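You operate a simulated robot arm through the tools that you are given. There is no shell and no other tool. Be economical: measure what you need, move in short steps, check, and stop when the job is done.

The job below is to be done with a simulated robot arm. You get a single attempt, and the scene is never put back.

## Task
Stand both bottles and the flask in the bottle crate, then slide it to the back of the workbench. Set down upright: bottle, flask.

The check looks at the end state, three seconds after you hand in, the way a careful person would. Anything else that was tipped, shoved, dropped, spilled or broken makes it a failure.

## Robot
A 7-joint arm with a two-finger parallel gripper, fixed in place. Base frame: the origin is at the foot of the arm, x ahead of it, y to its left, z up; the work surface is at about z = 86. Units: cm, degrees, N and s.
With the tool pointing down near the work surface it reaches from about 30 to 70 cm from the base axis. Its first joint turns from -66.0 to 66.0 degrees. Payload 1.57 kg.
The tool frame sits at the grasp point between the pads (the TCP): z along the fingers, y along the line on which they close. The tips reach 3 cm beyond it. The gripper opens to 11 cm. The fingers are 2.4 cm wide and 1.2 cm thick; the gripper's body (4.8 by 11.2 cm) begins 7.8 cm behind the TCP.
Orientation is that of the tool frame in the base frame, as a unit quaternion [w, x, y, z]. With the fingers straight down and closing along the base's y, the tool's x points along the base's -x, its y along +y and its z along -z.

## Interface
- The arm moves only by the tool drive_tool. Its argument "commands" is a list that holds one entry, the list of rows, each a list of 7 numbers: the shift along the tool's x, y, z in cm, then the turn, a rotation vector about the tool's x, y, z in degrees, then the finger opening in cm, from 0 to 11. In form: [[[dx, dy, dz, wx, wy, wz, claw], ...]]. A call has 1 to 20 rows; each row shifts and turns the commanded pose from where the row before left it, along the tool's axes as they then stand. A row lasts 0.2 s, in which the tool goes at most 5 cm and 8.6 degrees; a call with a longer step from one row to the next is refused whole, and so is a gripper value outside its range. Where a pose cannot be reached the arm comes as near as it can. A force on the tool above 60 N (or 10 N above the force at the start of the call, whichever is more), or a blocked arm, ends the call early, and 0.2 s more pass. Each finger travels about 10.8 cm/s and halts on what it meets, pressing with about 29 N; the grip force reading is that of the motor and also rises with nothing between the fingers. The clock runs only during rows and for 0.2 s after the last one: add rows that do not move to give the fingers time. It gives the time, the measured TCP pose, the force on the tool (base axes), the opening and the grip force at its end, in the units of the frame above (readings bear some noise), with the torque about the TCP (base axes, N m) and any sound that the robot's microphone picked up, and new pictures: "pictures" is both (left out), scene, wrist or none.
- Cameras (640 x 400 px; columns grow to the right, rows downward): "scene" is fixed at [17.49, -40.53, 139.2]; the picture's right is [0.64, -0.77, 0.00], its down [-0.52, -0.44, -0.73] and it looks along [0.56, 0.47, -0.68] (base axes); focal length 270 px, centre (320, 200). "wrist" rides on the gripper at [7, 1.6, -14.1] in the tool frame; the picture's right is [-0.23, 0.97, 0.00], its down [-0.86, -0.20, -0.48] and it looks along [-0.47, -0.11, 0.88] (tool axes); focal length 222 px, centre (320, 200). There is no depth. A picture from a camera that has moved, and an enlarged one, comes with that camera's place and axes in the base frame and with its lens.
- zoom(camera, box): a new picture of the part [left, top, right, bottom] of that camera's present view, enlarged. The clock stands still meanwhile.
- sign_off(): hands the job in; it is judged then, once.

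Work in short steps. Places have to be worked out from the pictures, the camera data and where the tool is seen: move nearer, look again, correct. Check each grasp and each placing, and mend what went wrong. You have 120 turns and 200 pictures in all, those below and enlarged ones among them. Open the gripper and draw the arm clear of the work before you hand the job in, unless the task says otherwise; then end with one line.

The tools are called after "Call:" by a JSON object that holds its "method" and its "body". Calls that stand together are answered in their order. drive_tool: Moves the arm, as the interface text tells. Its arguments: {"type":"object","properties":{"commands":{"type":"array","items":{"type":"array","items":{"type":"array","items":{"type":"number"}}}},"pictures":{"type":"string","enum":["both","scene","wrist","none"]}},"required":["commands"]} The other tools are called the same way: zoom (camera, box) takes an enlarged picture of a part of a camera's view; sign_off () hands the job in.

At the start:

```text
time_s: 0.0
position: [36.8, 2.15, 119.2]
ee_rot: [0.0, 0.0, 1.0, 0.0]
contact_force: [0.3, -0.6, -0.6]
moment: [0.03, 0.0, 0.02]
grip_width: 10.97
finger_force: 0.1
```

scene: 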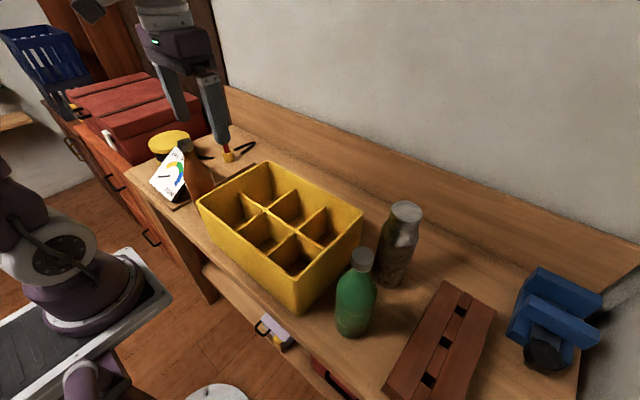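
wrist: 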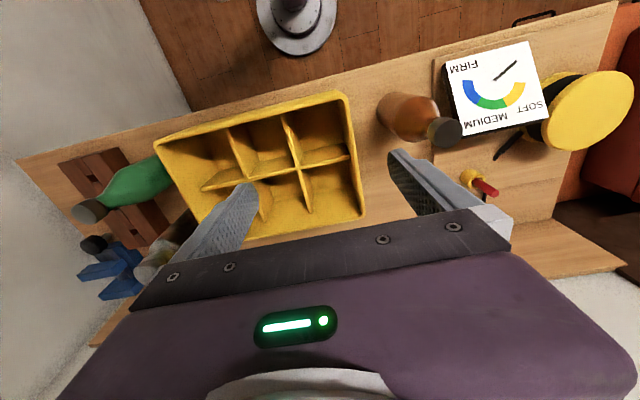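

I'll start by zooming in on the crate, the vessels and the back edge to measure them.

Call:
{"method": "zoom", "body": {"camera": "scene", "box": [140, 120, 380, 320]}}

Call:
{"method": "zoom", "body": {"camera": "scene", "box": [300, 180, 620, 400]}}

Call:
{"method": "zoom", "body": {"camera": "wrist", "box": [340, 20, 640, 230]}}

```text
2.00 times, centred on (260, 220) of scene
camera zoom: at [17.49, -40.53, 139.2], right [0.64, -0.77, 0.0], down [-0.52, -0.44, -0.73], along [0.56, 0.47, -0.68], focal length 539 px, centre (440, 160)
```

zoom: 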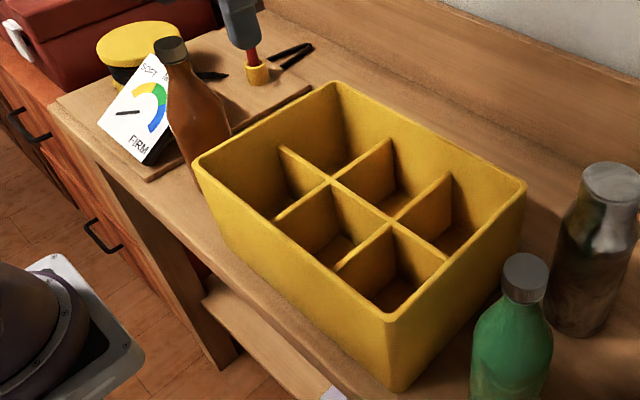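

```text
1.82 times, centred on (460, 290) of scene
camera zoom: at [17.49, -40.53, 139.2], right [0.64, -0.77, 0.0], down [-0.52, -0.44, -0.73], along [0.56, 0.47, -0.68], focal length 490 px, centre (66, 36)
```

zoom: 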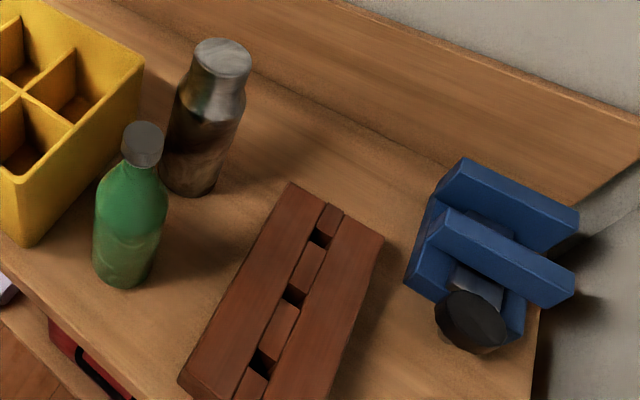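

```text
1.90 times, centred on (490, 125) of wrist
camera zoom: at [29.75, 3.81, 133.32], right [0.23, 0.97, 0.0], down [0.86, -0.2, 0.48], along [0.47, -0.11, -0.88], focal length 423 px, centre (-4, 343)
```

zoom: 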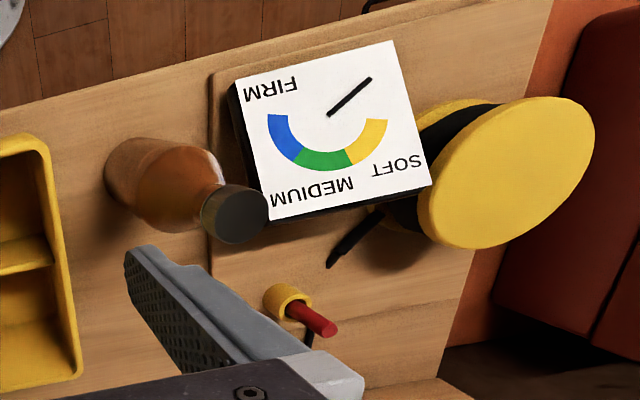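

By triangulation, the brown bottle is at about (38.4, 16.5) with its top at z≈107.5. The green bottle is at (38.5, −30.3) and the flask at (51.3, −31.5). The crate spans x 33–52.7 and y −22.4–7, with its rim at about 99.6. I'll hover over the brown bottle to refine this.

Call:
{"method": "drive_tool", "body": {"commands": [[[-0.4, 3.6, 0, 0, 0, 0, 9], [-0.4, 3.6, 0, 0, 0, 0, 9], [-0.4, 3.6, 0, 0, 0, 0, 9], [-0.4, 3.55, 0, 0, 0, 0, 9], [0, 0, 1, 0, 0, 0, 9], [0, 0, 0, 0, 0, 0, 9]]]}}

```text
time_s: 1.4
position: [38.36, 16.52, 117.92]
ee_rot: [0.0, 0.0, 1.0, 0.0]
contact_force: [0.5, 0.1, -0.7]
moment: [0.02, 0.02, 0.02]
grip_width: 9.01
finger_force: 0.1
camera wrist: at [31.34, 18.13, 132.18], right [0.23, 0.97, 0.0], down [0.86, -0.2, 0.48], along [0.47, -0.11, -0.88], focal length 222 px, centre (320, 200)
```

scene: 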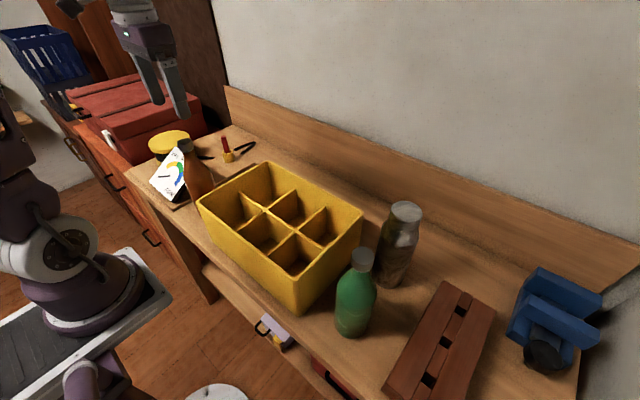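
wrist: 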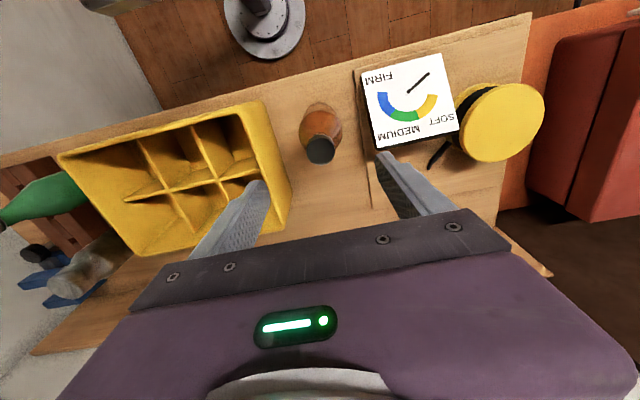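

The wrist view puts the cap at (38.2, 16.5), which agrees. I'll zoom in on the neck shape before descending.

Call:
{"method": "zoom", "body": {"camera": "scene", "box": [150, 125, 230, 215]}}

Call:
{"method": "zoom", "body": {"camera": "scene", "box": [320, 190, 440, 345]}}

```text
4.44 times, centred on (190, 170) of scene
camera zoom: at [17.49, -40.53, 139.2], right [0.64, -0.77, 0.0], down [-0.52, -0.44, -0.73], along [0.56, 0.47, -0.68], focal length 1198 px, centre (898, 333)
```

zoom: 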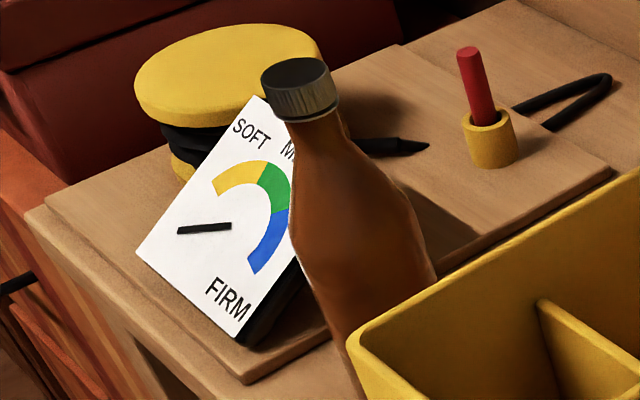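

```text
2.58 times, centred on (380, 268) of scene
camera zoom: at [17.49, -40.53, 139.2], right [0.64, -0.77, 0.0], down [-0.52, -0.44, -0.73], along [0.56, 0.47, -0.68], focal length 695 px, centre (165, 26)
```

zoom: 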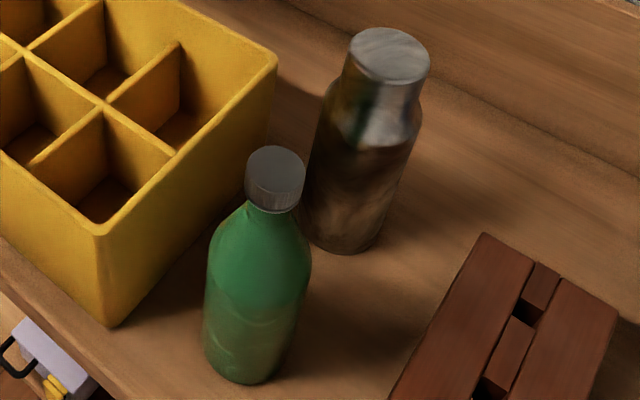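

The cap is about 3.7 cm across and 2.3 cm tall, with a neck below it that is slightly narrower. I'll descend to TCP z=106 so the pads grip the cap.

Call:
{"method": "drive_tool", "body": {"commands": [[[0, 0, 3, 0, 0, 0, 9], [0, 0, 3, 0, 0, 0, 9], [0, 0, 3, 0, 0, 0, 9], [0, 0, 2, 0, 0, 0, 9], [0, 0, 0.9, 0, 0, 0, 9], [0, 0, 0, 0, 0, 0, 9]]]}}

Call:
{"method": "zoom", "body": {"camera": "scene", "box": [140, 90, 260, 210]}}

```text
time_s: 2.8
position: [38.48, 16.56, 106.16]
ee_rot: [-0.001, 0.0, 1.0, 0.001]
contact_force: [-0.7, -0.8, -0.4]
moment: [-0.01, -0.01, 0.02]
grip_width: 9.01
finger_force: 0.1
camera wrist: at [31.42, 18.3, 120.42], right [0.23, 0.97, 0.0], down [0.86, -0.2, 0.48], along [0.47, -0.11, -0.88], focal length 222 px, centre (320, 200)
```

scene: 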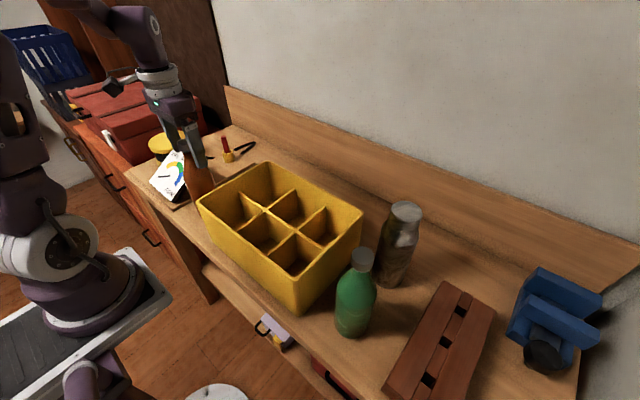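
wrist: 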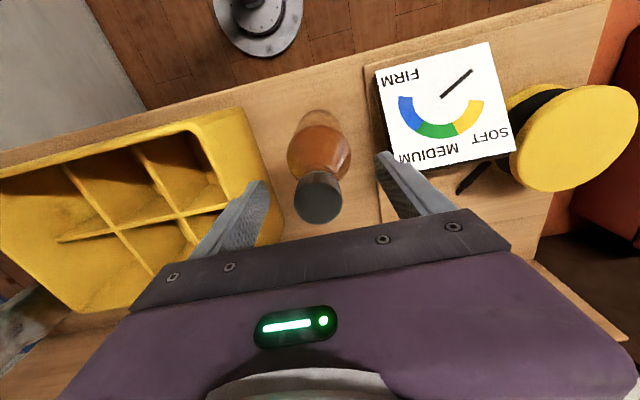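

```text
3.33 times, centred on (200, 150) of scene
camera zoom: at [17.49, -40.53, 139.2], right [0.64, -0.77, 0.0], down [-0.52, -0.44, -0.73], along [0.56, 0.47, -0.68], focal length 898 px, centre (720, 367)
```

zoom: 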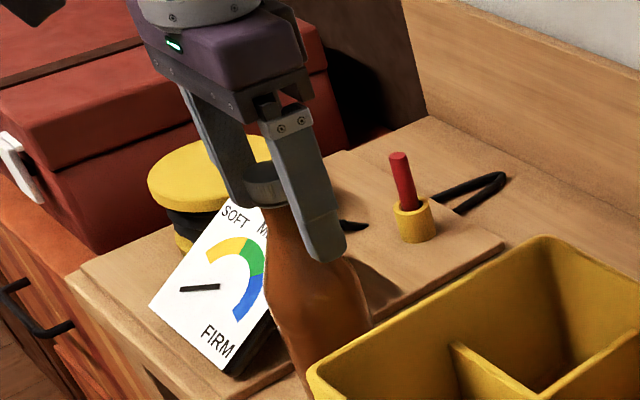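

The cap sits between the pads (wrist view gives 38.3, 16.7), so I'll close. Each finger has about 2.7 cm to travel.

Call:
{"method": "drive_tool", "body": {"commands": [[[0, 0, 0, 0, 0, 0, 6], [0, 0, 0, 0, 0, 0, 4.5], [0, 0, 0, 0, 0, 0, 3], [0, 0, 0, 0, 0, 0, 2], [0, 0, 0, 0, 0, 0, 2]]], "pictures": "wrist"}}

```text
time_s: 4.0
position: [38.53, 16.67, 106.1]
ee_rot: [0.0, 0.0, 1.0, 0.0]
contact_force: [0.7, -1.6, 0.2]
moment: [-0.14, 0.07, 0.05]
grip_width: 3.09
finger_force: 28.5
camera wrist: at [31.42, 18.3, 120.44], right [0.23, 0.97, 0.0], down [0.86, -0.2, 0.48], along [0.47, -0.11, -0.88], focal length 222 px, centre (320, 200)
```

wrist: 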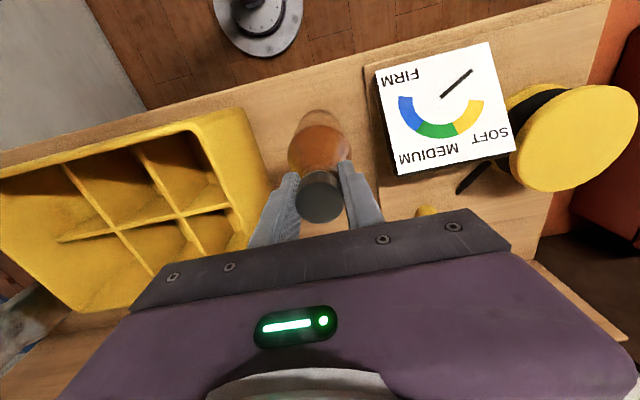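

It's gripped at 3.1 cm and 28.5 N. I'll lift gently a few cm and check the load.

Call:
{"method": "drive_tool", "body": {"commands": [[[0, 0, -0.5, 0, 0, 0, 2], [0, 0, -1, 0, 0, 0, 2], [0, 0, -1.5, 0, 0, 0, 2], [0, 0, 0, 0, 0, 0, 2]]]}}

```text
time_s: 5.0
position: [38.42, 16.63, 109.24]
ee_rot: [0.0, 0.0, 1.0, 0.0]
contact_force: [-0.2, -0.7, -3.4]
moment: [-0.01, -0.01, 0.01]
grip_width: 3.14
finger_force: 28.9
camera wrist: at [31.38, 18.22, 123.45], right [0.23, 0.97, 0.0], down [0.86, -0.2, 0.48], along [0.47, -0.11, -0.88], focal length 222 px, centre (320, 200)
```

scene: 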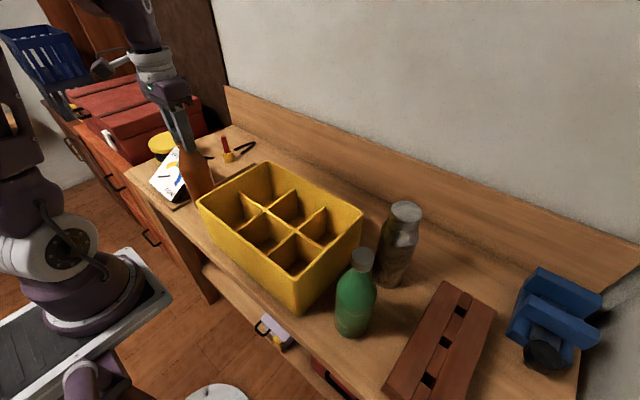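
wrist: 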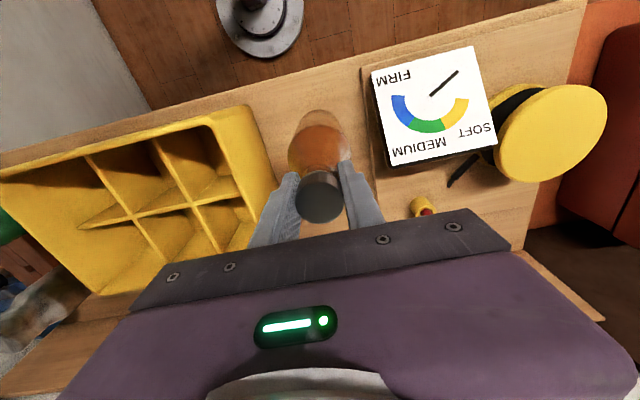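

The bottle is held, with a load of about 3 N. I'll raise it clear of the rim and carry it over the rear-left cell, centred at about (47.6, 1.8).

Call:
{"method": "drive_tool", "body": {"commands": [[[0, 0, -3.4, 0, 0, 0, 2], [0, 0, -3.5, 0, 0, 0, 2], [0, 0, -3.5, 0, 0, 0, 2], [0, 0, -3.4, 0, 0, 0, 2], [-1.0, -1.6, 0, 0, 0, 0, 2], [-1.8, -2.8, 0, 0, 0, 0, 2], [-1.8, -3.0, 0, 0, 0, 0, 2], [-1.8, -3.0, 0, 0, 0, 0, 2], [-1.8, -2.8, 0, 0, 0, 0, 2], [-1.0, -1.6, 0, 0, 0, 0, 2], [0, 0, 0, 0, 0, 0, 2], [0, 0, 0, 0, 0, 0, 2]]]}}

Call:
{"method": "zoom", "body": {"camera": "scene", "box": [160, 60, 400, 320]}}

```text
time_s: 7.6
position: [47.63, 1.62, 123.11]
ee_rot: [0.0, 0.0, 1.0, 0.0]
contact_force: [-0.6, -0.2, -3.6]
moment: [-0.02, 0.0, 0.01]
grip_width: 3.12
finger_force: 29.1
camera wrist: at [40.55, 3.32, 137.28], right [0.23, 0.97, 0.0], down [0.86, -0.2, 0.48], along [0.47, -0.11, -0.88], focal length 222 px, centre (320, 200)
```

scene: 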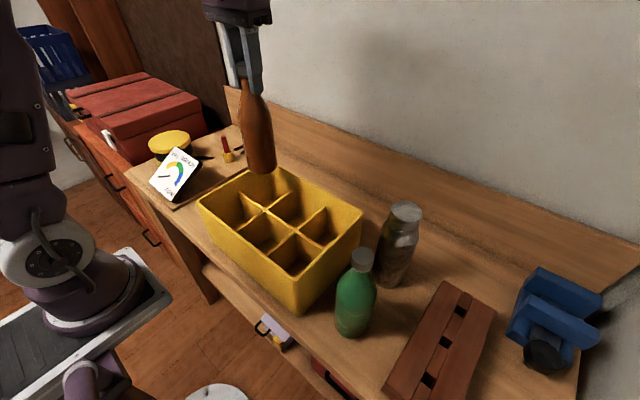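
wrist: 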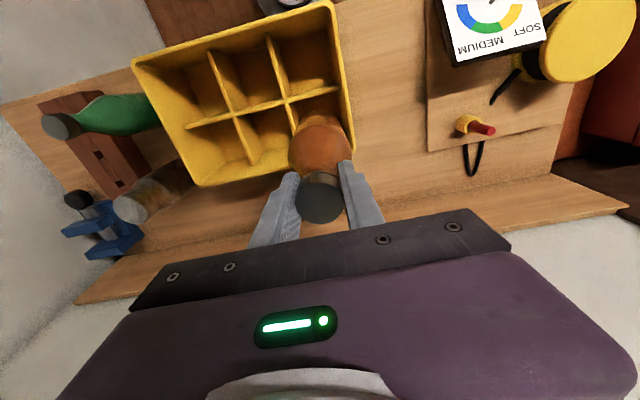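

```text
1.54 times, centred on (280, 190) of scene
camera zoom: at [17.5, -40.53, 139.2], right [0.64, -0.77, 0.0], down [-0.52, -0.44, -0.73], along [0.56, 0.47, -0.68], focal length 415 px, centre (382, 215)
```

zoom: 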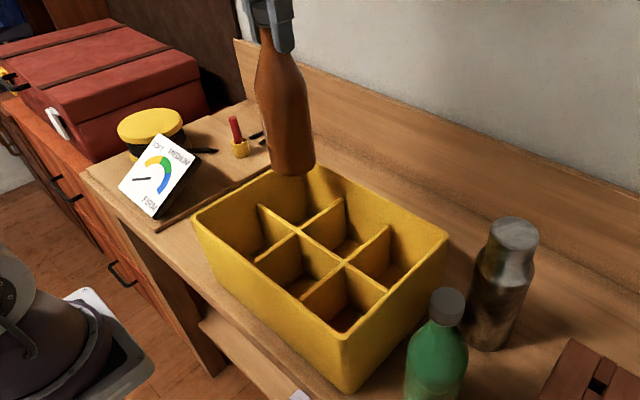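

The bottle hangs vertically and the cell centre is about (47.3, 1.45). I'll nudge it slightly and lower it to just above the floor.

Call:
{"method": "drive_tool", "body": {"commands": [[[0, -0.15, 2, 0, 0, 0, 2], [0, 0, 2.5, 0, 0, 0, 2], [0, 0, 2.5, 0, 0, 0, 2], [0, 0, 2.5, 0, 0, 0, 2], [0, 0, 2, 0, 0, 0, 2], [0, 0, 1.5, 0, 0, 0, 2], [0, 0, 0, 0, 0, 0, 2]]]}}

Call:
{"method": "zoom", "body": {"camera": "scene", "box": [180, 80, 390, 310]}}

```text
time_s: 9.2
position: [47.6, 1.47, 110.03]
ee_rot: [0.0, 0.0, 1.0, -0.001]
contact_force: [0.4, -0.2, -4.0]
moment: [0.0, -0.02, -0.05]
grip_width: 3.09
finger_force: 29.3
camera wrist: at [40.61, 3.13, 124.21], right [0.23, 0.97, 0.0], down [0.86, -0.2, 0.48], along [0.47, -0.11, -0.88], focal length 222 px, centre (320, 200)
```

scene: 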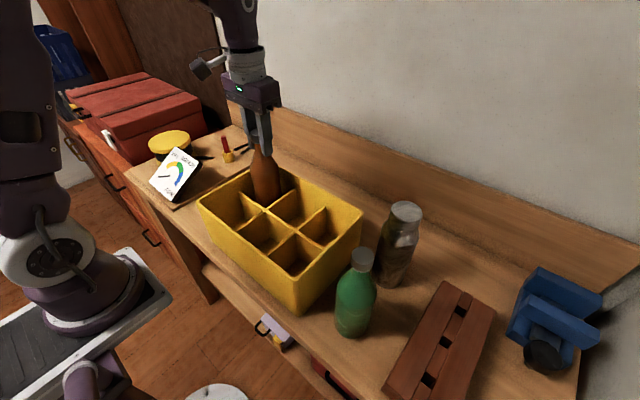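
wrist: 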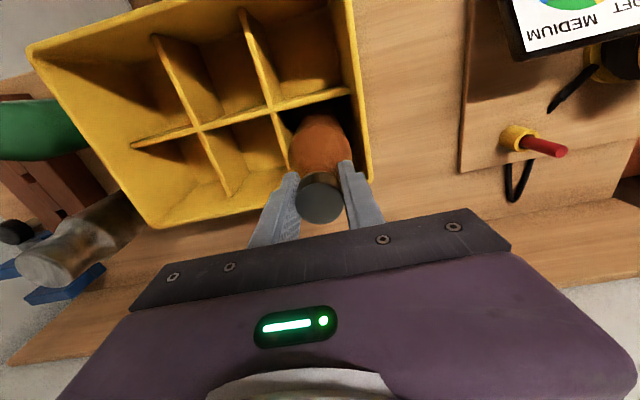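

```text
1.74 times, centred on (285, 195) of scene
camera zoom: at [17.5, -40.53, 139.2], right [0.64, -0.77, 0.0], down [-0.52, -0.44, -0.73], along [0.56, 0.47, -0.68], focal length 469 px, centre (381, 209)
```

zoom: 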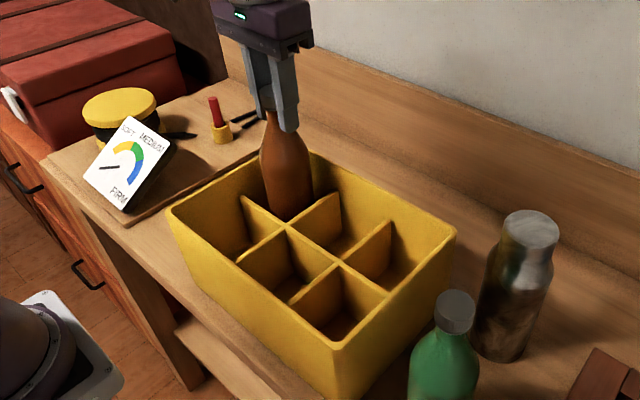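

It's entering the cell cleanly without contact. I'll lower it in small steps until the base load appears.

Call:
{"method": "drive_tool", "body": {"commands": [[[0, 0, 1, 0, 0, 0, 2], [0, 0, 1, 0, 0, 0, 2], [0, 0, 0.6, 0, 0, 0, 2], [0, 0, 0, 0, 0, 0, 2]]], "pictures": "none"}}

```text
time_s: 10.2
position: [47.79, 1.59, 107.43]
ee_rot: [0.0, 0.0, 1.0, 0.0]
contact_force: [0.9, -0.5, -3.2]
moment: [0.03, 0.01, 0.05]
grip_width: 3.1
finger_force: 29.2
```

There's no contact yet at 107.43, so I'll continue in 0.3 cm steps.

Call:
{"method": "drive_tool", "body": {"commands": [[[0, 0, 0.3, 0, 0, 0, 2], [0, 0, 0.2, 0, 0, 0, 2], [0, 0, 0, 0, 0, 0, 2]]], "pictures": "none"}}

Call:
{"method": "drive_tool", "body": {"commands": [[[0, 0, 0.2, 0, 0, 0, 2], [0, 0, 0, 0, 0, 0, 2]]], "pictures": "none"}}

```text
time_s: 11.0
position: [47.71, 1.53, 106.91]
ee_rot: [0.001, 0.0, 1.0, 0.0]
contact_force: [-4.0, -0.8, 19.9]
moment: [0.0, 0.42, 0.13]
grip_width: 3.12
finger_force: 28.8
```

```text
time_s: 11.6
position: [47.72, 1.47, 106.79]
ee_rot: [0.003, 0.0, 1.0, 0.0]
contact_force: [-1.8, -1.2, 52.6]
moment: [-0.04, -0.02, 0.15]
grip_width: 3.18
finger_force: 29.1
```

The base touched the floor at about 107. I'll back off the press and open the fingers slowly.

Call:
{"method": "drive_tool", "body": {"commands": [[[0, 0, -0.2, 0, 0, 0, 2], [0, 0, -0.1, 0, 0, 0, 2.5], [0, 0, 0, 0, 0, 0, 3.5], [0, 0, 0, 0, 0, 0, 5], [0, 0, 0, 0, 0, 0, 6.5], [0, 0, 0, 0, 0, 0, 8], [0, 0, 0, 0, 0, 0, 8]]], "pictures": "wrist"}}

```text
time_s: 13.2
position: [47.66, 1.57, 107.07]
ee_rot: [0.0, -0.001, 1.0, 0.0]
contact_force: [0.1, 0.3, -0.4]
moment: [0.0, 0.02, 0.02]
grip_width: 7.99
finger_force: 0.0
camera wrist: at [40.63, 3.23, 121.2], right [0.23, 0.97, 0.0], down [0.86, -0.2, 0.48], along [0.47, -0.11, -0.88], focal length 222 px, centre (320, 200)
```

wrist: 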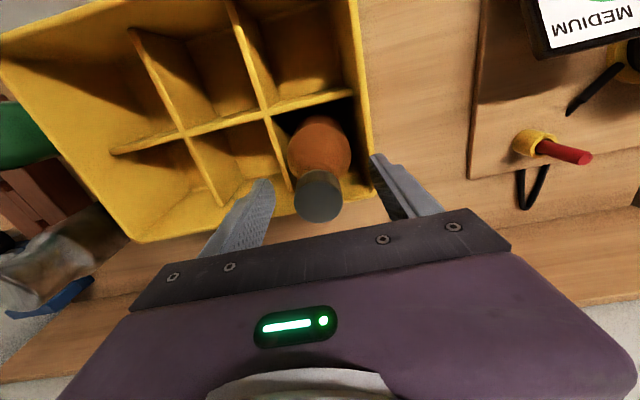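

Released, standing free in its cell. I'll rise and travel to hover over the green bottle at about (38.6, −30.3).

Call:
{"method": "drive_tool", "body": {"commands": [[[0, 0, -2, 0, 0, 0, 8], [0, 0, -4, 0, 0, 0, 8], [0, 0, -4, 0, 0, 0, 8], [0, 0, -2, 0, 0, 0, 8], [0.6, -2, 0, 0, 0, 0, 8], [1.15, -4, 0, 0, 0, 0, 8], [1.15, -4, 0, 0, 0, 0, 8], [1.15, -4, 0, 0, 0, 0, 8], [1.15, -4, 0, 0, 0, 0, 8], [1.15, -4, 0, 0, 0, 0, 8], [1.15, -4, 0, 0, 0, 0, 8], [1.1, -3.9, 0, 0, 0, 0, 8], [0.5, -1.9, 0, 0, 0, 0, 8], [0, 0, 0, 0, 0, 0, 8], [0, 0, 0, 0, 0, 0, 8]]]}}

```text
time_s: 16.4
position: [38.46, -30.14, 119.22]
ee_rot: [0.0, 0.001, 1.0, 0.0]
contact_force: [0.0, 0.5, 0.8]
moment: [0.01, 0.02, 0.0]
grip_width: 8.01
finger_force: 0.1
camera wrist: at [31.45, -28.44, 133.39], right [0.23, 0.97, 0.0], down [0.86, -0.2, 0.48], along [0.47, -0.11, -0.88], focal length 222 px, centre (320, 200)
```

scene: 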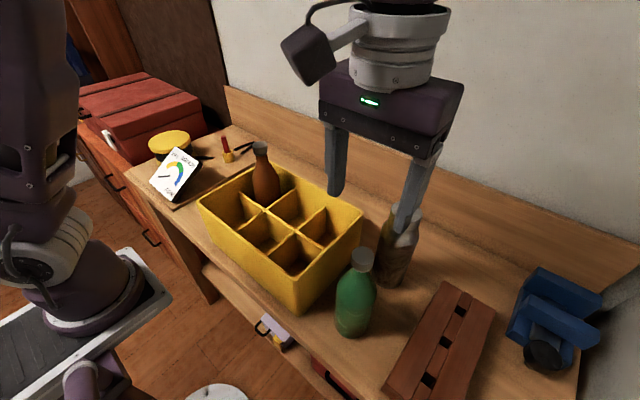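
wrist: 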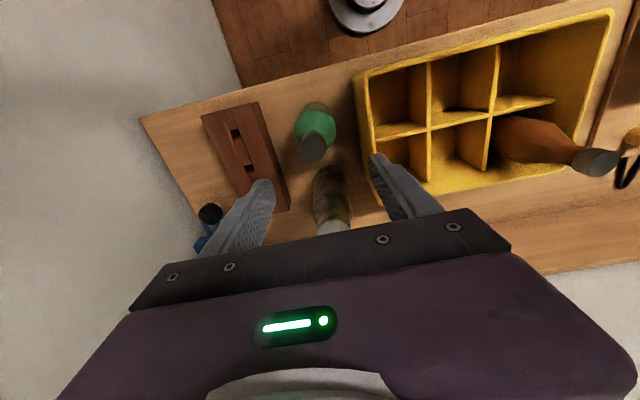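

The wrist view gives the green cap at about (38.4, −30.8). I'll shift −0.6 in y, descend and look.

Call:
{"method": "drive_tool", "body": {"commands": [[[0, -0.6, 1, 0, 0, 0, 8], [0, 0, 3, 0, 0, 0, 8], [0, 0, 3, 0, 0, 0, 8], [0, 0, 3, 0, 0, 0, 8], [0, 0, 2.2, 0, 0, 0, 8], [0, 0, 1, 0, 0, 0, 8], [0, 0, 0, 0, 0, 0, 8]]]}}

Call:
{"method": "zoom", "body": {"camera": "scene", "box": [300, 180, 440, 340]}}

```text
time_s: 18.0
position: [38.32, -30.98, 105.85]
ee_rot: [0.0, 0.0, 1.0, 0.0]
contact_force: [0.3, 0.5, 0.7]
moment: [-0.01, 0.03, 0.0]
grip_width: 8.0
finger_force: 0.0
camera wrist: at [31.35, -29.22, 119.99], right [0.23, 0.97, 0.0], down [0.86, -0.2, 0.48], along [0.47, -0.11, -0.88], focal length 222 px, centre (320, 200)
```

scene: 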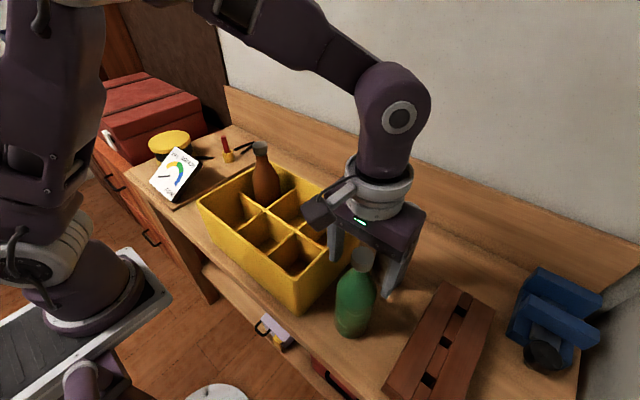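
wrist: 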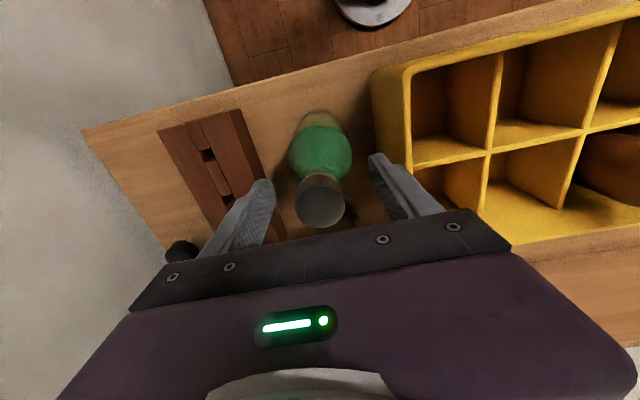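

```text
2.50 times, centred on (370, 260) of scene
camera zoom: at [17.49, -40.53, 139.2], right [0.64, -0.77, 0.0], down [-0.52, -0.44, -0.73], along [0.56, 0.47, -0.68], focal length 674 px, centre (195, 50)
```

zoom: 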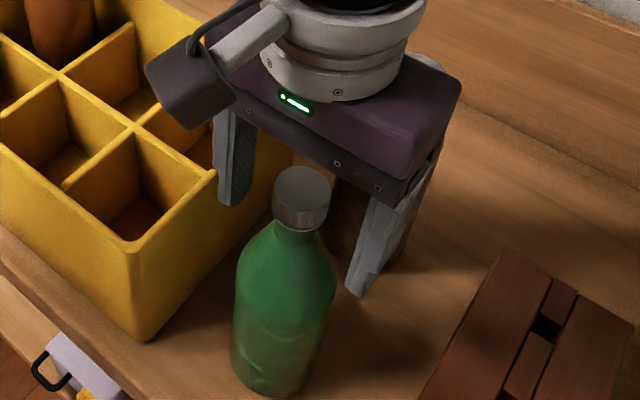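

The cap is centred between the pads, so I'll close and lift.

Call:
{"method": "drive_tool", "body": {"commands": [[[-0.2, 0.1, 0, 0, 0, 0, 6], [0, 0, 0, 0, 0, 0, 4.5], [0, 0, 0, 0, 0, 0, 3], [0, 0, 0, 0, 0, 0, 2], [0, 0, 0, 0, 0, 0, 2], [0, 0, -0.5, 0, 0, 0, 2], [0, 0, -1, 0, 0, 0, 2], [0, 0, -1.5, 0, 0, 0, 2], [0, 0, 0, 0, 0, 0, 2]]]}}

```text
time_s: 20.0
position: [38.63, -30.95, 108.97]
ee_rot: [0.0, 0.0, 1.0, 0.0]
contact_force: [-0.1, -0.9, -3.9]
moment: [0.0, -0.03, 0.01]
grip_width: 3.13
finger_force: 28.8
camera wrist: at [31.59, -29.18, 123.18], right [0.23, 0.97, 0.0], down [0.86, -0.2, 0.48], along [0.47, -0.11, -0.88], focal length 222 px, centre (320, 200)
```

scene: 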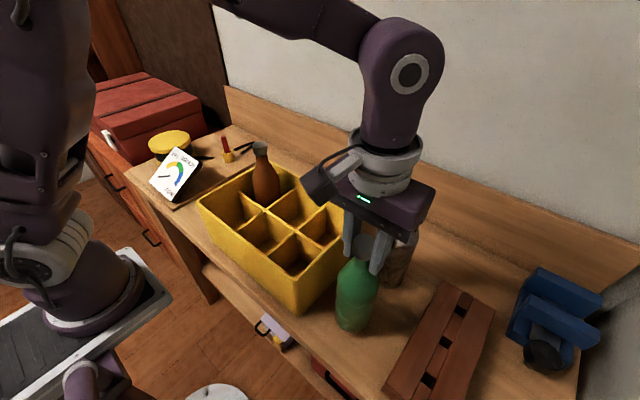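
wrist: 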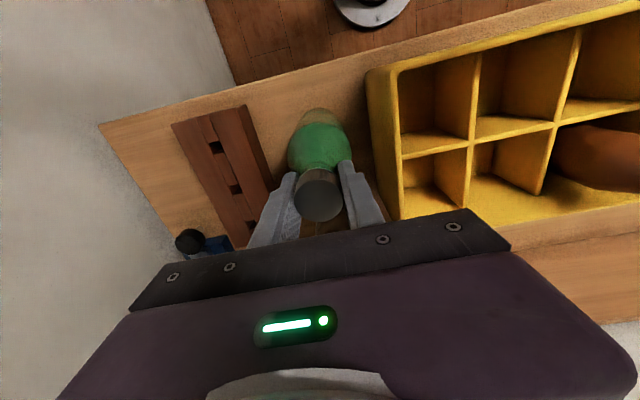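

Held. I'll raise it and carry it to the rear-right cell (47.5, −17.4), moving in y first to stay away from the flask.

Call:
{"method": "drive_tool", "body": {"commands": [[[0, 0, -3.4, 0, 0, 0, 2], [0, 0, -3.5, 0, 0, 0, 2], [0, 0, -3.5, 0, 0, 0, 2], [0, 0, -3.6, 0, 0, 0, 2], [0, 1.6, 0, 0, 0, 0, 2], [-0.8, 3, 0, 0, 0, 0, 2], [-1.8, 3.0, 0, 0, 0, 0, 2], [-1.9, 3.0, 0, 0, 0, 0, 2], [-2.4, 2, 0, 0, 0, 0, 2], [-2.0, 1, 0, 0, 0, 0, 2], [0, 0, 0, 0, 0, 0, 2], [0, 0, 0, 0, 0, 0, 2]]]}}

```text
time_s: 22.6
position: [47.73, -17.41, 122.77]
ee_rot: [-0.001, 0.0, 1.0, 0.001]
contact_force: [0.3, -0.2, -4.4]
moment: [0.01, -0.02, 0.02]
grip_width: 3.07
finger_force: 29.2
camera wrist: at [40.67, -15.74, 137.09], right [0.23, 0.97, 0.0], down [0.86, -0.2, 0.48], along [0.47, -0.11, -0.88], focal length 222 px, centre (320, 200)
```

scene: 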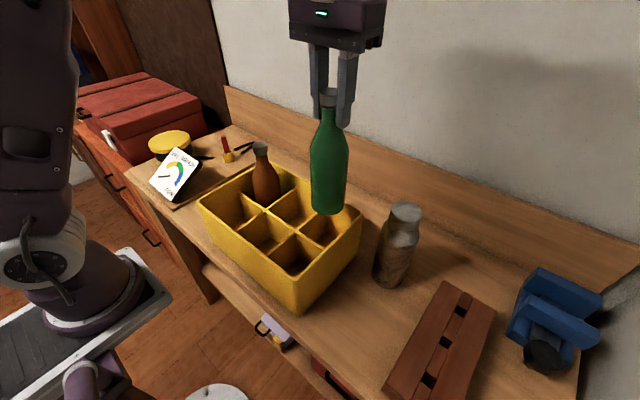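
wrist: 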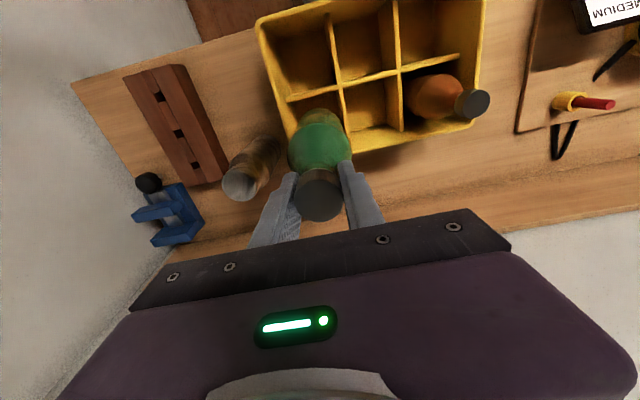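

The base projects to about (47.5, −17.7) and the cell centre is (47.3, −17.3). I'll adjust slightly and lower.

Call:
{"method": "drive_tool", "body": {"commands": [[[0.2, 0.2, 2, 0, 0, 0, 2], [0, 0, 2.5, 0, 0, 0, 2], [0, 0, 2.5, 0, 0, 0, 2], [0, 0, 2.5, 0, 0, 0, 2], [0, 0, 2, 0, 0, 0, 2], [0, 0, 1.3, 0, 0, 0, 2], [0, 0, 0, 0, 0, 0, 2]]]}}

Call:
{"method": "zoom", "body": {"camera": "scene", "box": [200, 80, 420, 310]}}

```text
time_s: 24.2
position: [47.39, -16.82, 109.89]
ee_rot: [0.0, 0.0, 1.0, 0.0]
contact_force: [-0.9, -0.5, -3.6]
moment: [0.05, -0.02, 0.01]
grip_width: 3.13
finger_force: 28.9
camera wrist: at [40.36, -15.21, 124.11], right [0.23, 0.97, 0.0], down [0.86, -0.2, 0.48], along [0.47, -0.11, -0.88], focal length 222 px, centre (320, 200)
```

scene: 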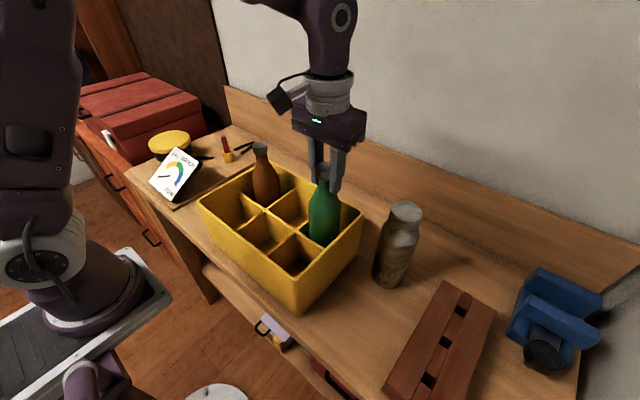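
wrist: 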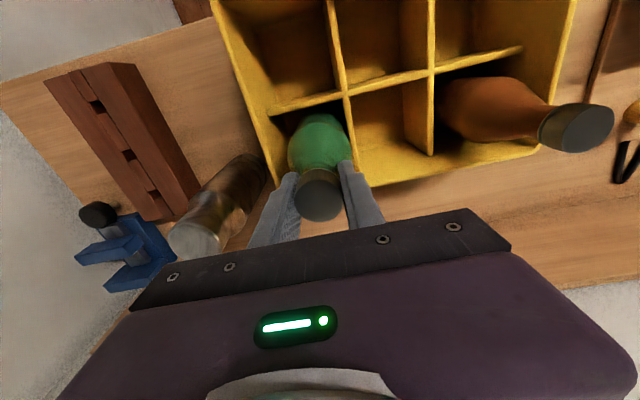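

```text
1.74 times, centred on (310, 195) of scene
camera zoom: at [17.5, -40.53, 139.2], right [0.64, -0.77, 0.0], down [-0.52, -0.44, -0.73], along [0.56, 0.47, -0.68], focal length 469 px, centre (337, 209)
```

zoom: 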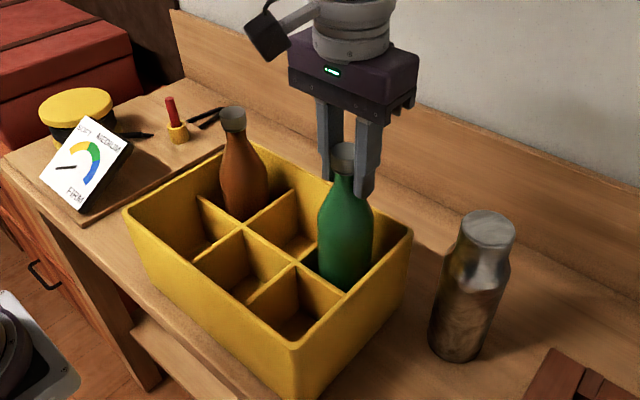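

It's inside the cell, but the tool reads y −16.8, a bit close to the divider. I'll shift −0.4 and lower in small steps.

Call:
{"method": "drive_tool", "body": {"commands": [[[0, -0.4, 0, 0, 0, 0, 2], [0, 0, 1, 0, 0, 0, 2], [0, 0, 1, 0, 0, 0, 2], [0, 0, 0.6, 0, 0, 0, 2], [0, 0, 0, 0, 0, 0, 2]]], "pictures": "none"}}

Call:
{"method": "drive_tool", "body": {"commands": [[[0, 0, 0.3, 0, 0, 0, 2], [0, 0, 0, 0, 0, 0, 2]]], "pictures": "none"}}

```text
time_s: 25.4
position: [47.32, -17.49, 107.43]
ee_rot: [0.0, 0.0, 1.0, 0.0]
contact_force: [0.6, 0.0, -3.8]
moment: [-0.04, 0.01, -0.02]
grip_width: 3.11
finger_force: 29.2
```

```text
time_s: 26.0
position: [47.23, -17.28, 107.12]
ee_rot: [0.0, -0.001, 1.0, 0.0]
contact_force: [0.2, 0.8, -3.5]
moment: [0.02, -0.01, -0.06]
grip_width: 3.1
finger_force: 28.8
```

Still hanging free, so I'll step down another 0.2–0.3 cm.

Call:
{"method": "drive_tool", "body": {"commands": [[[0, 0, 0.2, 0, 0, 0, 2], [0, 0, 0.1, 0, 0, 0, 2], [0, 0, 0, 0, 0, 0, 2]]], "pictures": "none"}}

```text
time_s: 26.8
position: [47.41, -17.37, 106.99]
ee_rot: [0.001, 0.0, 1.0, 0.0]
contact_force: [-3.9, 0.3, 18.4]
moment: [0.39, 0.96, 0.05]
grip_width: 3.08
finger_force: 29.3
```

The base is on the floor. I'll relieve the press slightly, release and check.

Call:
{"method": "drive_tool", "body": {"commands": [[[0, 0, -0.1, 0, 0, 0, 2], [0, 0, 0, 0, 0, 0, 2.6], [0, 0, 0, 0, 0, 0, 3.6], [0, 0, 0, 0, 0, 0, 5], [0, 0, 0, 0, 0, 0, 6.5], [0, 0, 0, 0, 0, 0, 8], [0, 0, 0, 0, 0, 0, 8]]], "pictures": "wrist"}}

```text
time_s: 28.4
position: [47.32, -17.35, 106.98]
ee_rot: [0.0, 0.0, 1.0, 0.0]
contact_force: [0.6, -0.3, -0.2]
moment: [0.02, 0.0, -0.03]
grip_width: 8.0
finger_force: 0.2
camera wrist: at [40.36, -15.7, 121.15], right [0.23, 0.97, 0.0], down [0.86, -0.2, 0.48], along [0.47, -0.11, -0.88], focal length 222 px, centre (320, 200)
```

wrist: 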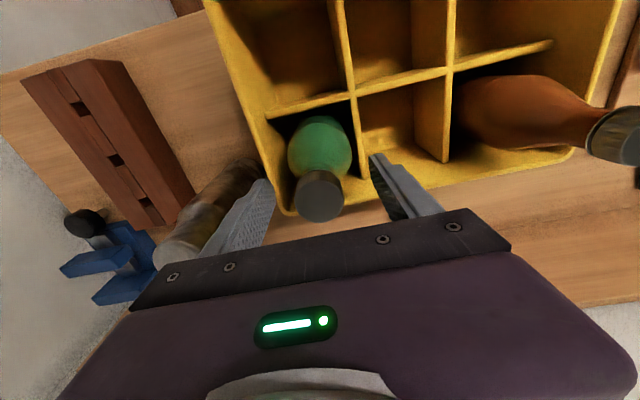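

The green bottle is standing free. I'll rise and hover over the flask at about (51.3, −30.8).

Call:
{"method": "drive_tool", "body": {"commands": [[[0, 0, -2, 0, 0, 0, 8], [0, 0, -4, 0, 0, 0, 8], [0, 0, -4, 0, 0, 0, 8], [0, 0, -2, 0, 0, 0, 8], [-0.6, -2, 0, 0, 0, 0, 9], [-1.15, -4, 0, 0, 0, 0, 9], [-1.15, -4, 0, 0, 0, 0, 9], [-1.1, -3.4, 0, 0, 0, 0, 9], [0, 0, 0, 0, 0, 0, 9], [0, 0, 0, 0, 0, 0, 9]]]}}

Call:
{"method": "zoom", "body": {"camera": "scene", "box": [340, 180, 460, 300]}}

```text
time_s: 30.6
position: [51.13, -29.48, 117.96]
ee_rot: [-0.015, -0.006, 1.0, 0.004]
contact_force: [-0.6, 0.1, 0.3]
moment: [0.0, 0.0, -0.02]
grip_width: 8.98
finger_force: 0.1
out of reach, approached as far as the arm can: row 8
camera wrist: at [44.38, -27.96, 132.43], right [0.22, 0.98, 0.0], down [0.87, -0.19, 0.45], along [0.44, -0.09, -0.89], focal length 222 px, centre (320, 200)
```

scene: 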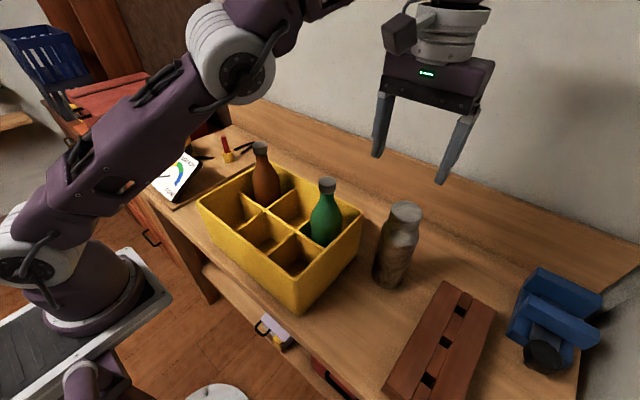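
wrist: 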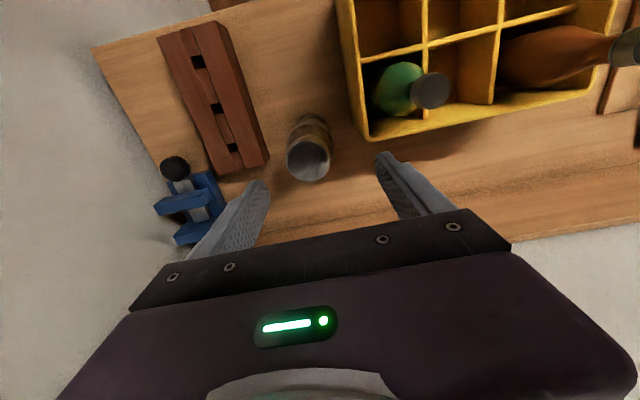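

```text
3.33 times, centred on (400, 240) of scene
camera zoom: at [17.49, -40.53, 139.2], right [0.64, -0.77, 0.0], down [-0.52, -0.44, -0.73], along [0.56, 0.47, -0.68], focal length 898 px, centre (53, 67)
```

zoom: 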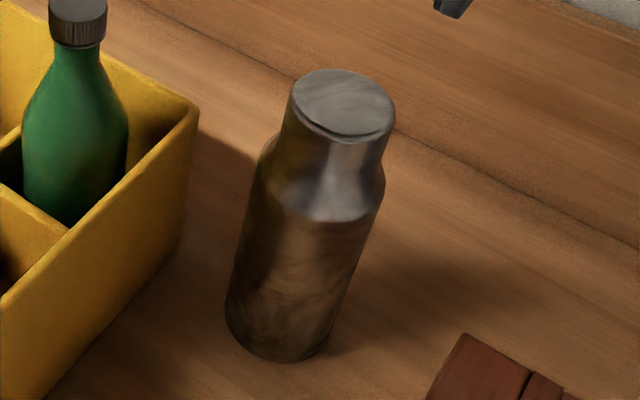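

The arm is near its reach limit at this height. The flask lid is about 5.2 cm across at (51.8, −31) with its top at z≈106. I'll lower to 110, where reach is better, and re-read the pose.

Call:
{"method": "drive_tool", "body": {"commands": [[[0, 0, 2.5, 0, 0, 0, 9], [0, 0, 2.5, 0, 0, 0, 9], [0, 0, 2.5, 0, 0, 0, 9], [0, 0, 0, 0, 0, 0, 9]]], "pictures": "wrist"}}

```text
time_s: 31.6
position: [51.53, -30.68, 111.31]
ee_rot: [0.0, 0.0, 1.0, 0.0]
contact_force: [0.9, -0.8, 0.6]
moment: [0.0, 0.01, 0.0]
grip_width: 8.99
finger_force: 0.1
camera wrist: at [44.38, -29.06, 125.52], right [0.23, 0.97, 0.0], down [0.85, -0.2, 0.48], along [0.47, -0.11, -0.88], focal length 222 px, centre (320, 200)
```

wrist: 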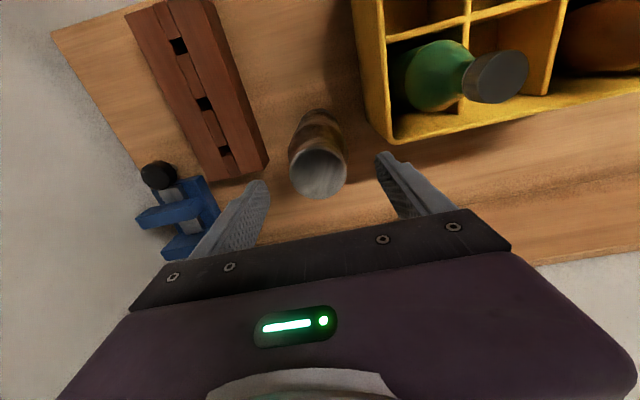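

The pose has recovered and the lid is at (51.9, −31.0). I'll align over it and descend to z≈104.3.

Call:
{"method": "drive_tool", "body": {"commands": [[[-0.3, -0.35, 0, 0, 0, 0, 9], [0, 0, 2.5, 0, 0, 0, 9], [0, 0, 2.5, 0, 0, 0, 9], [0, 0, 1.8, 0, 0, 0, 9], [0, 0, 0, 0, 0, 0, 9]]]}}

Call:
{"method": "zoom", "body": {"camera": "scene", "box": [320, 150, 480, 310]}}

```text
time_s: 32.8
position: [51.63, -31.15, 104.65]
ee_rot: [0.0, 0.0, 1.0, 0.0]
contact_force: [-0.1, -0.3, -0.2]
moment: [0.05, -0.01, 0.04]
grip_width: 8.99
finger_force: 0.1
camera wrist: at [44.65, -29.48, 118.86], right [0.23, 0.97, 0.0], down [0.86, -0.2, 0.48], along [0.47, -0.11, -0.88], focal length 222 px, centre (320, 200)
```

scene: 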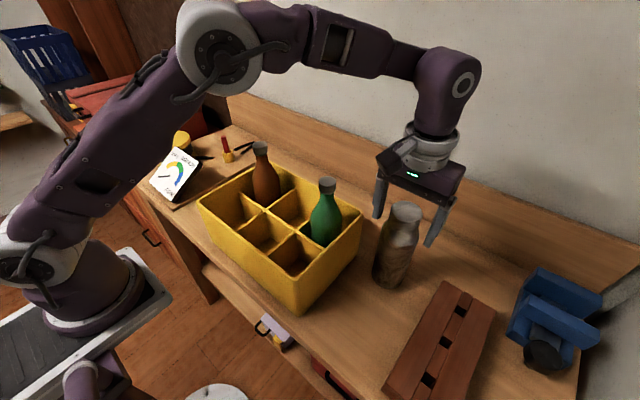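
wrist: 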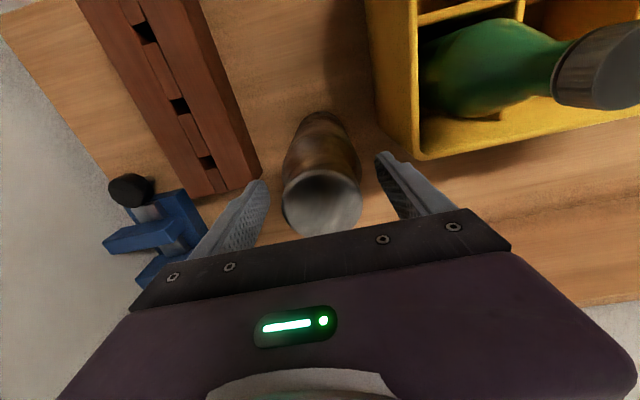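

```text
2.50 times, centred on (400, 230) of scene
camera zoom: at [17.49, -40.53, 139.2], right [0.64, -0.77, 0.0], down [-0.52, -0.44, -0.73], along [0.56, 0.47, -0.68], focal length 674 px, centre (120, 125)
```

zoom: 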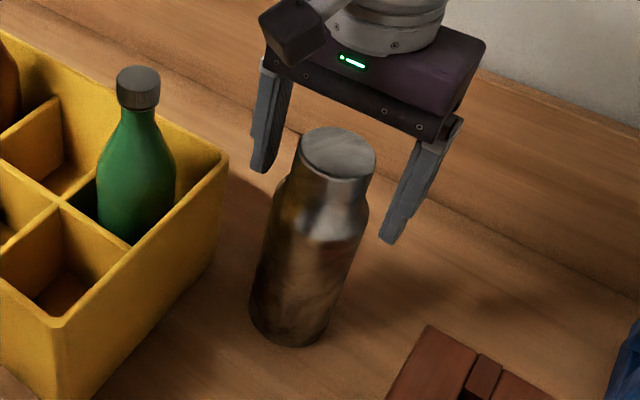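

The lid is centred within about 0.3 cm in x. I'll nudge, then close and lift a little.

Call:
{"method": "drive_tool", "body": {"commands": [[[-0.3, 0, 0.2, 0, 0, 0, 9], [0, 0, 0, 0, 0, 0, 7], [0, 0, 0, 0, 0, 0, 5.5], [0, 0, 0, 0, 0, 0, 4], [0, 0, 0, 0, 0, 0, 4], [0, 0, 0, 0, 0, 0, 4], [0, 0, -0.4, 0, 0, 0, 4], [0, 0, -0.8, 0, 0, 0, 4], [0, 0, -0.8, 0, 0, 0, 4], [0, 0, 0, 0, 0, 0, 4]]]}}

```text
time_s: 35.0
position: [52.03, -31.0, 106.33]
ee_rot: [0.0, 0.0, 1.0, 0.0]
contact_force: [-0.3, 0.1, -3.6]
moment: [0.0, 0.01, -0.02]
grip_width: 5.34
finger_force: 29.0
camera wrist: at [44.93, -29.37, 120.61], right [0.23, 0.97, 0.0], down [0.86, -0.2, 0.48], along [0.47, -0.11, -0.88], focal length 222 px, centre (320, 200)
```

scene: 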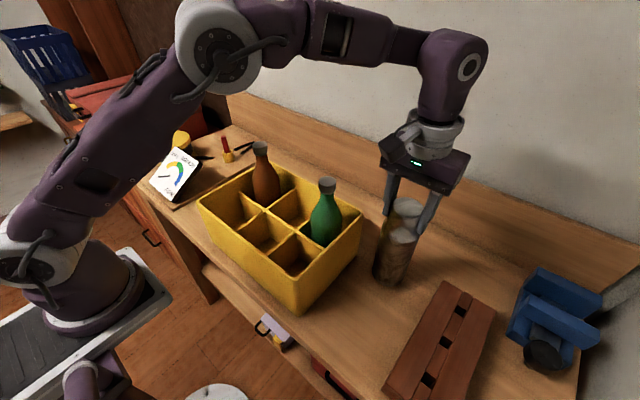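
wrist: 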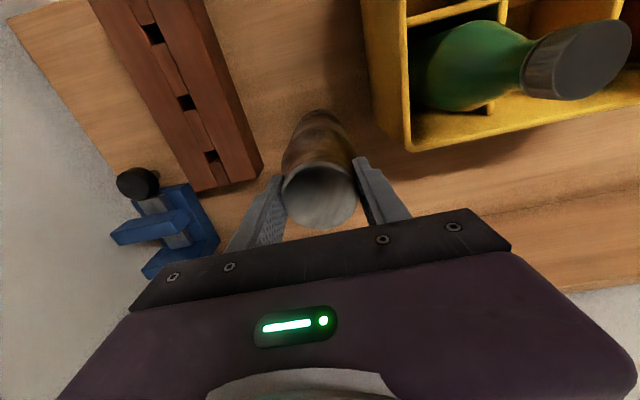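

The flask is held at 5.3 cm with a 3.6 N load. I'll pull it inward at constant y, lift it above the rim, then move along the crate's front row to y≈−8, away from the standing bottles.

Call:
{"method": "drive_tool", "body": {"commands": [[[1.5, 0, -1, 0, 0, 0, 4], [3, 0, -1, 0, 0, 0, 4], [3, 0, -1, 0, 0, 0, 4], [3, 0, -1, 0, 0, 0, 4], [2, 0, -1, 0, 0, 0, 4], [0.5, 0, -3, 0, 0, 0, 4], [0, 0, -3.5, 0, 0, 0, 4], [0, 0, -3.5, 0, 0, 0, 4], [0, 2, -0.5, 0, 0, 0, 4], [0.2, 4, 0, 0, 0, 0, 4], [0.2, 4.2, 0, 0, 0, 0, 4], [0.2, 4.2, 0, 0, 0, 0, 4], [0.2, 4.2, 0, 0, 0, 0, 4], [0, 3, 0, 0, 0, 0, 4], [0, 1.4, 0, 0, 0, 0, 4], [0, 0, 0, 0, 0, 0, 4], [0, 0, 0, 0, 0, 0, 4]]]}}

```text
time_s: 38.6
position: [38.25, -7.97, 121.79]
ee_rot: [0.0, 0.0, 1.0, 0.0]
contact_force: [-0.1, 0.5, -4.2]
moment: [-0.03, -0.01, 0.02]
grip_width: 5.32
finger_force: 29.0
camera wrist: at [31.19, -6.35, 135.93], right [0.23, 0.97, 0.0], down [0.86, -0.2, 0.48], along [0.47, -0.11, -0.88], focal length 222 px, centre (320, 200)
```

scene: 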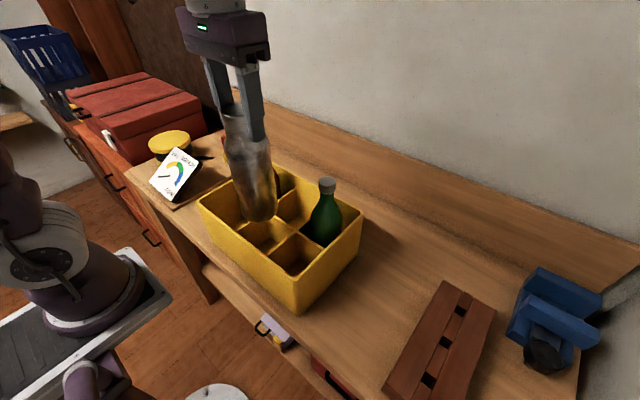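
wrist: 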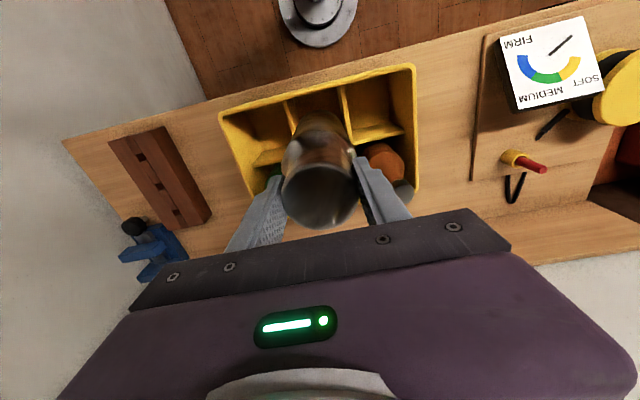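

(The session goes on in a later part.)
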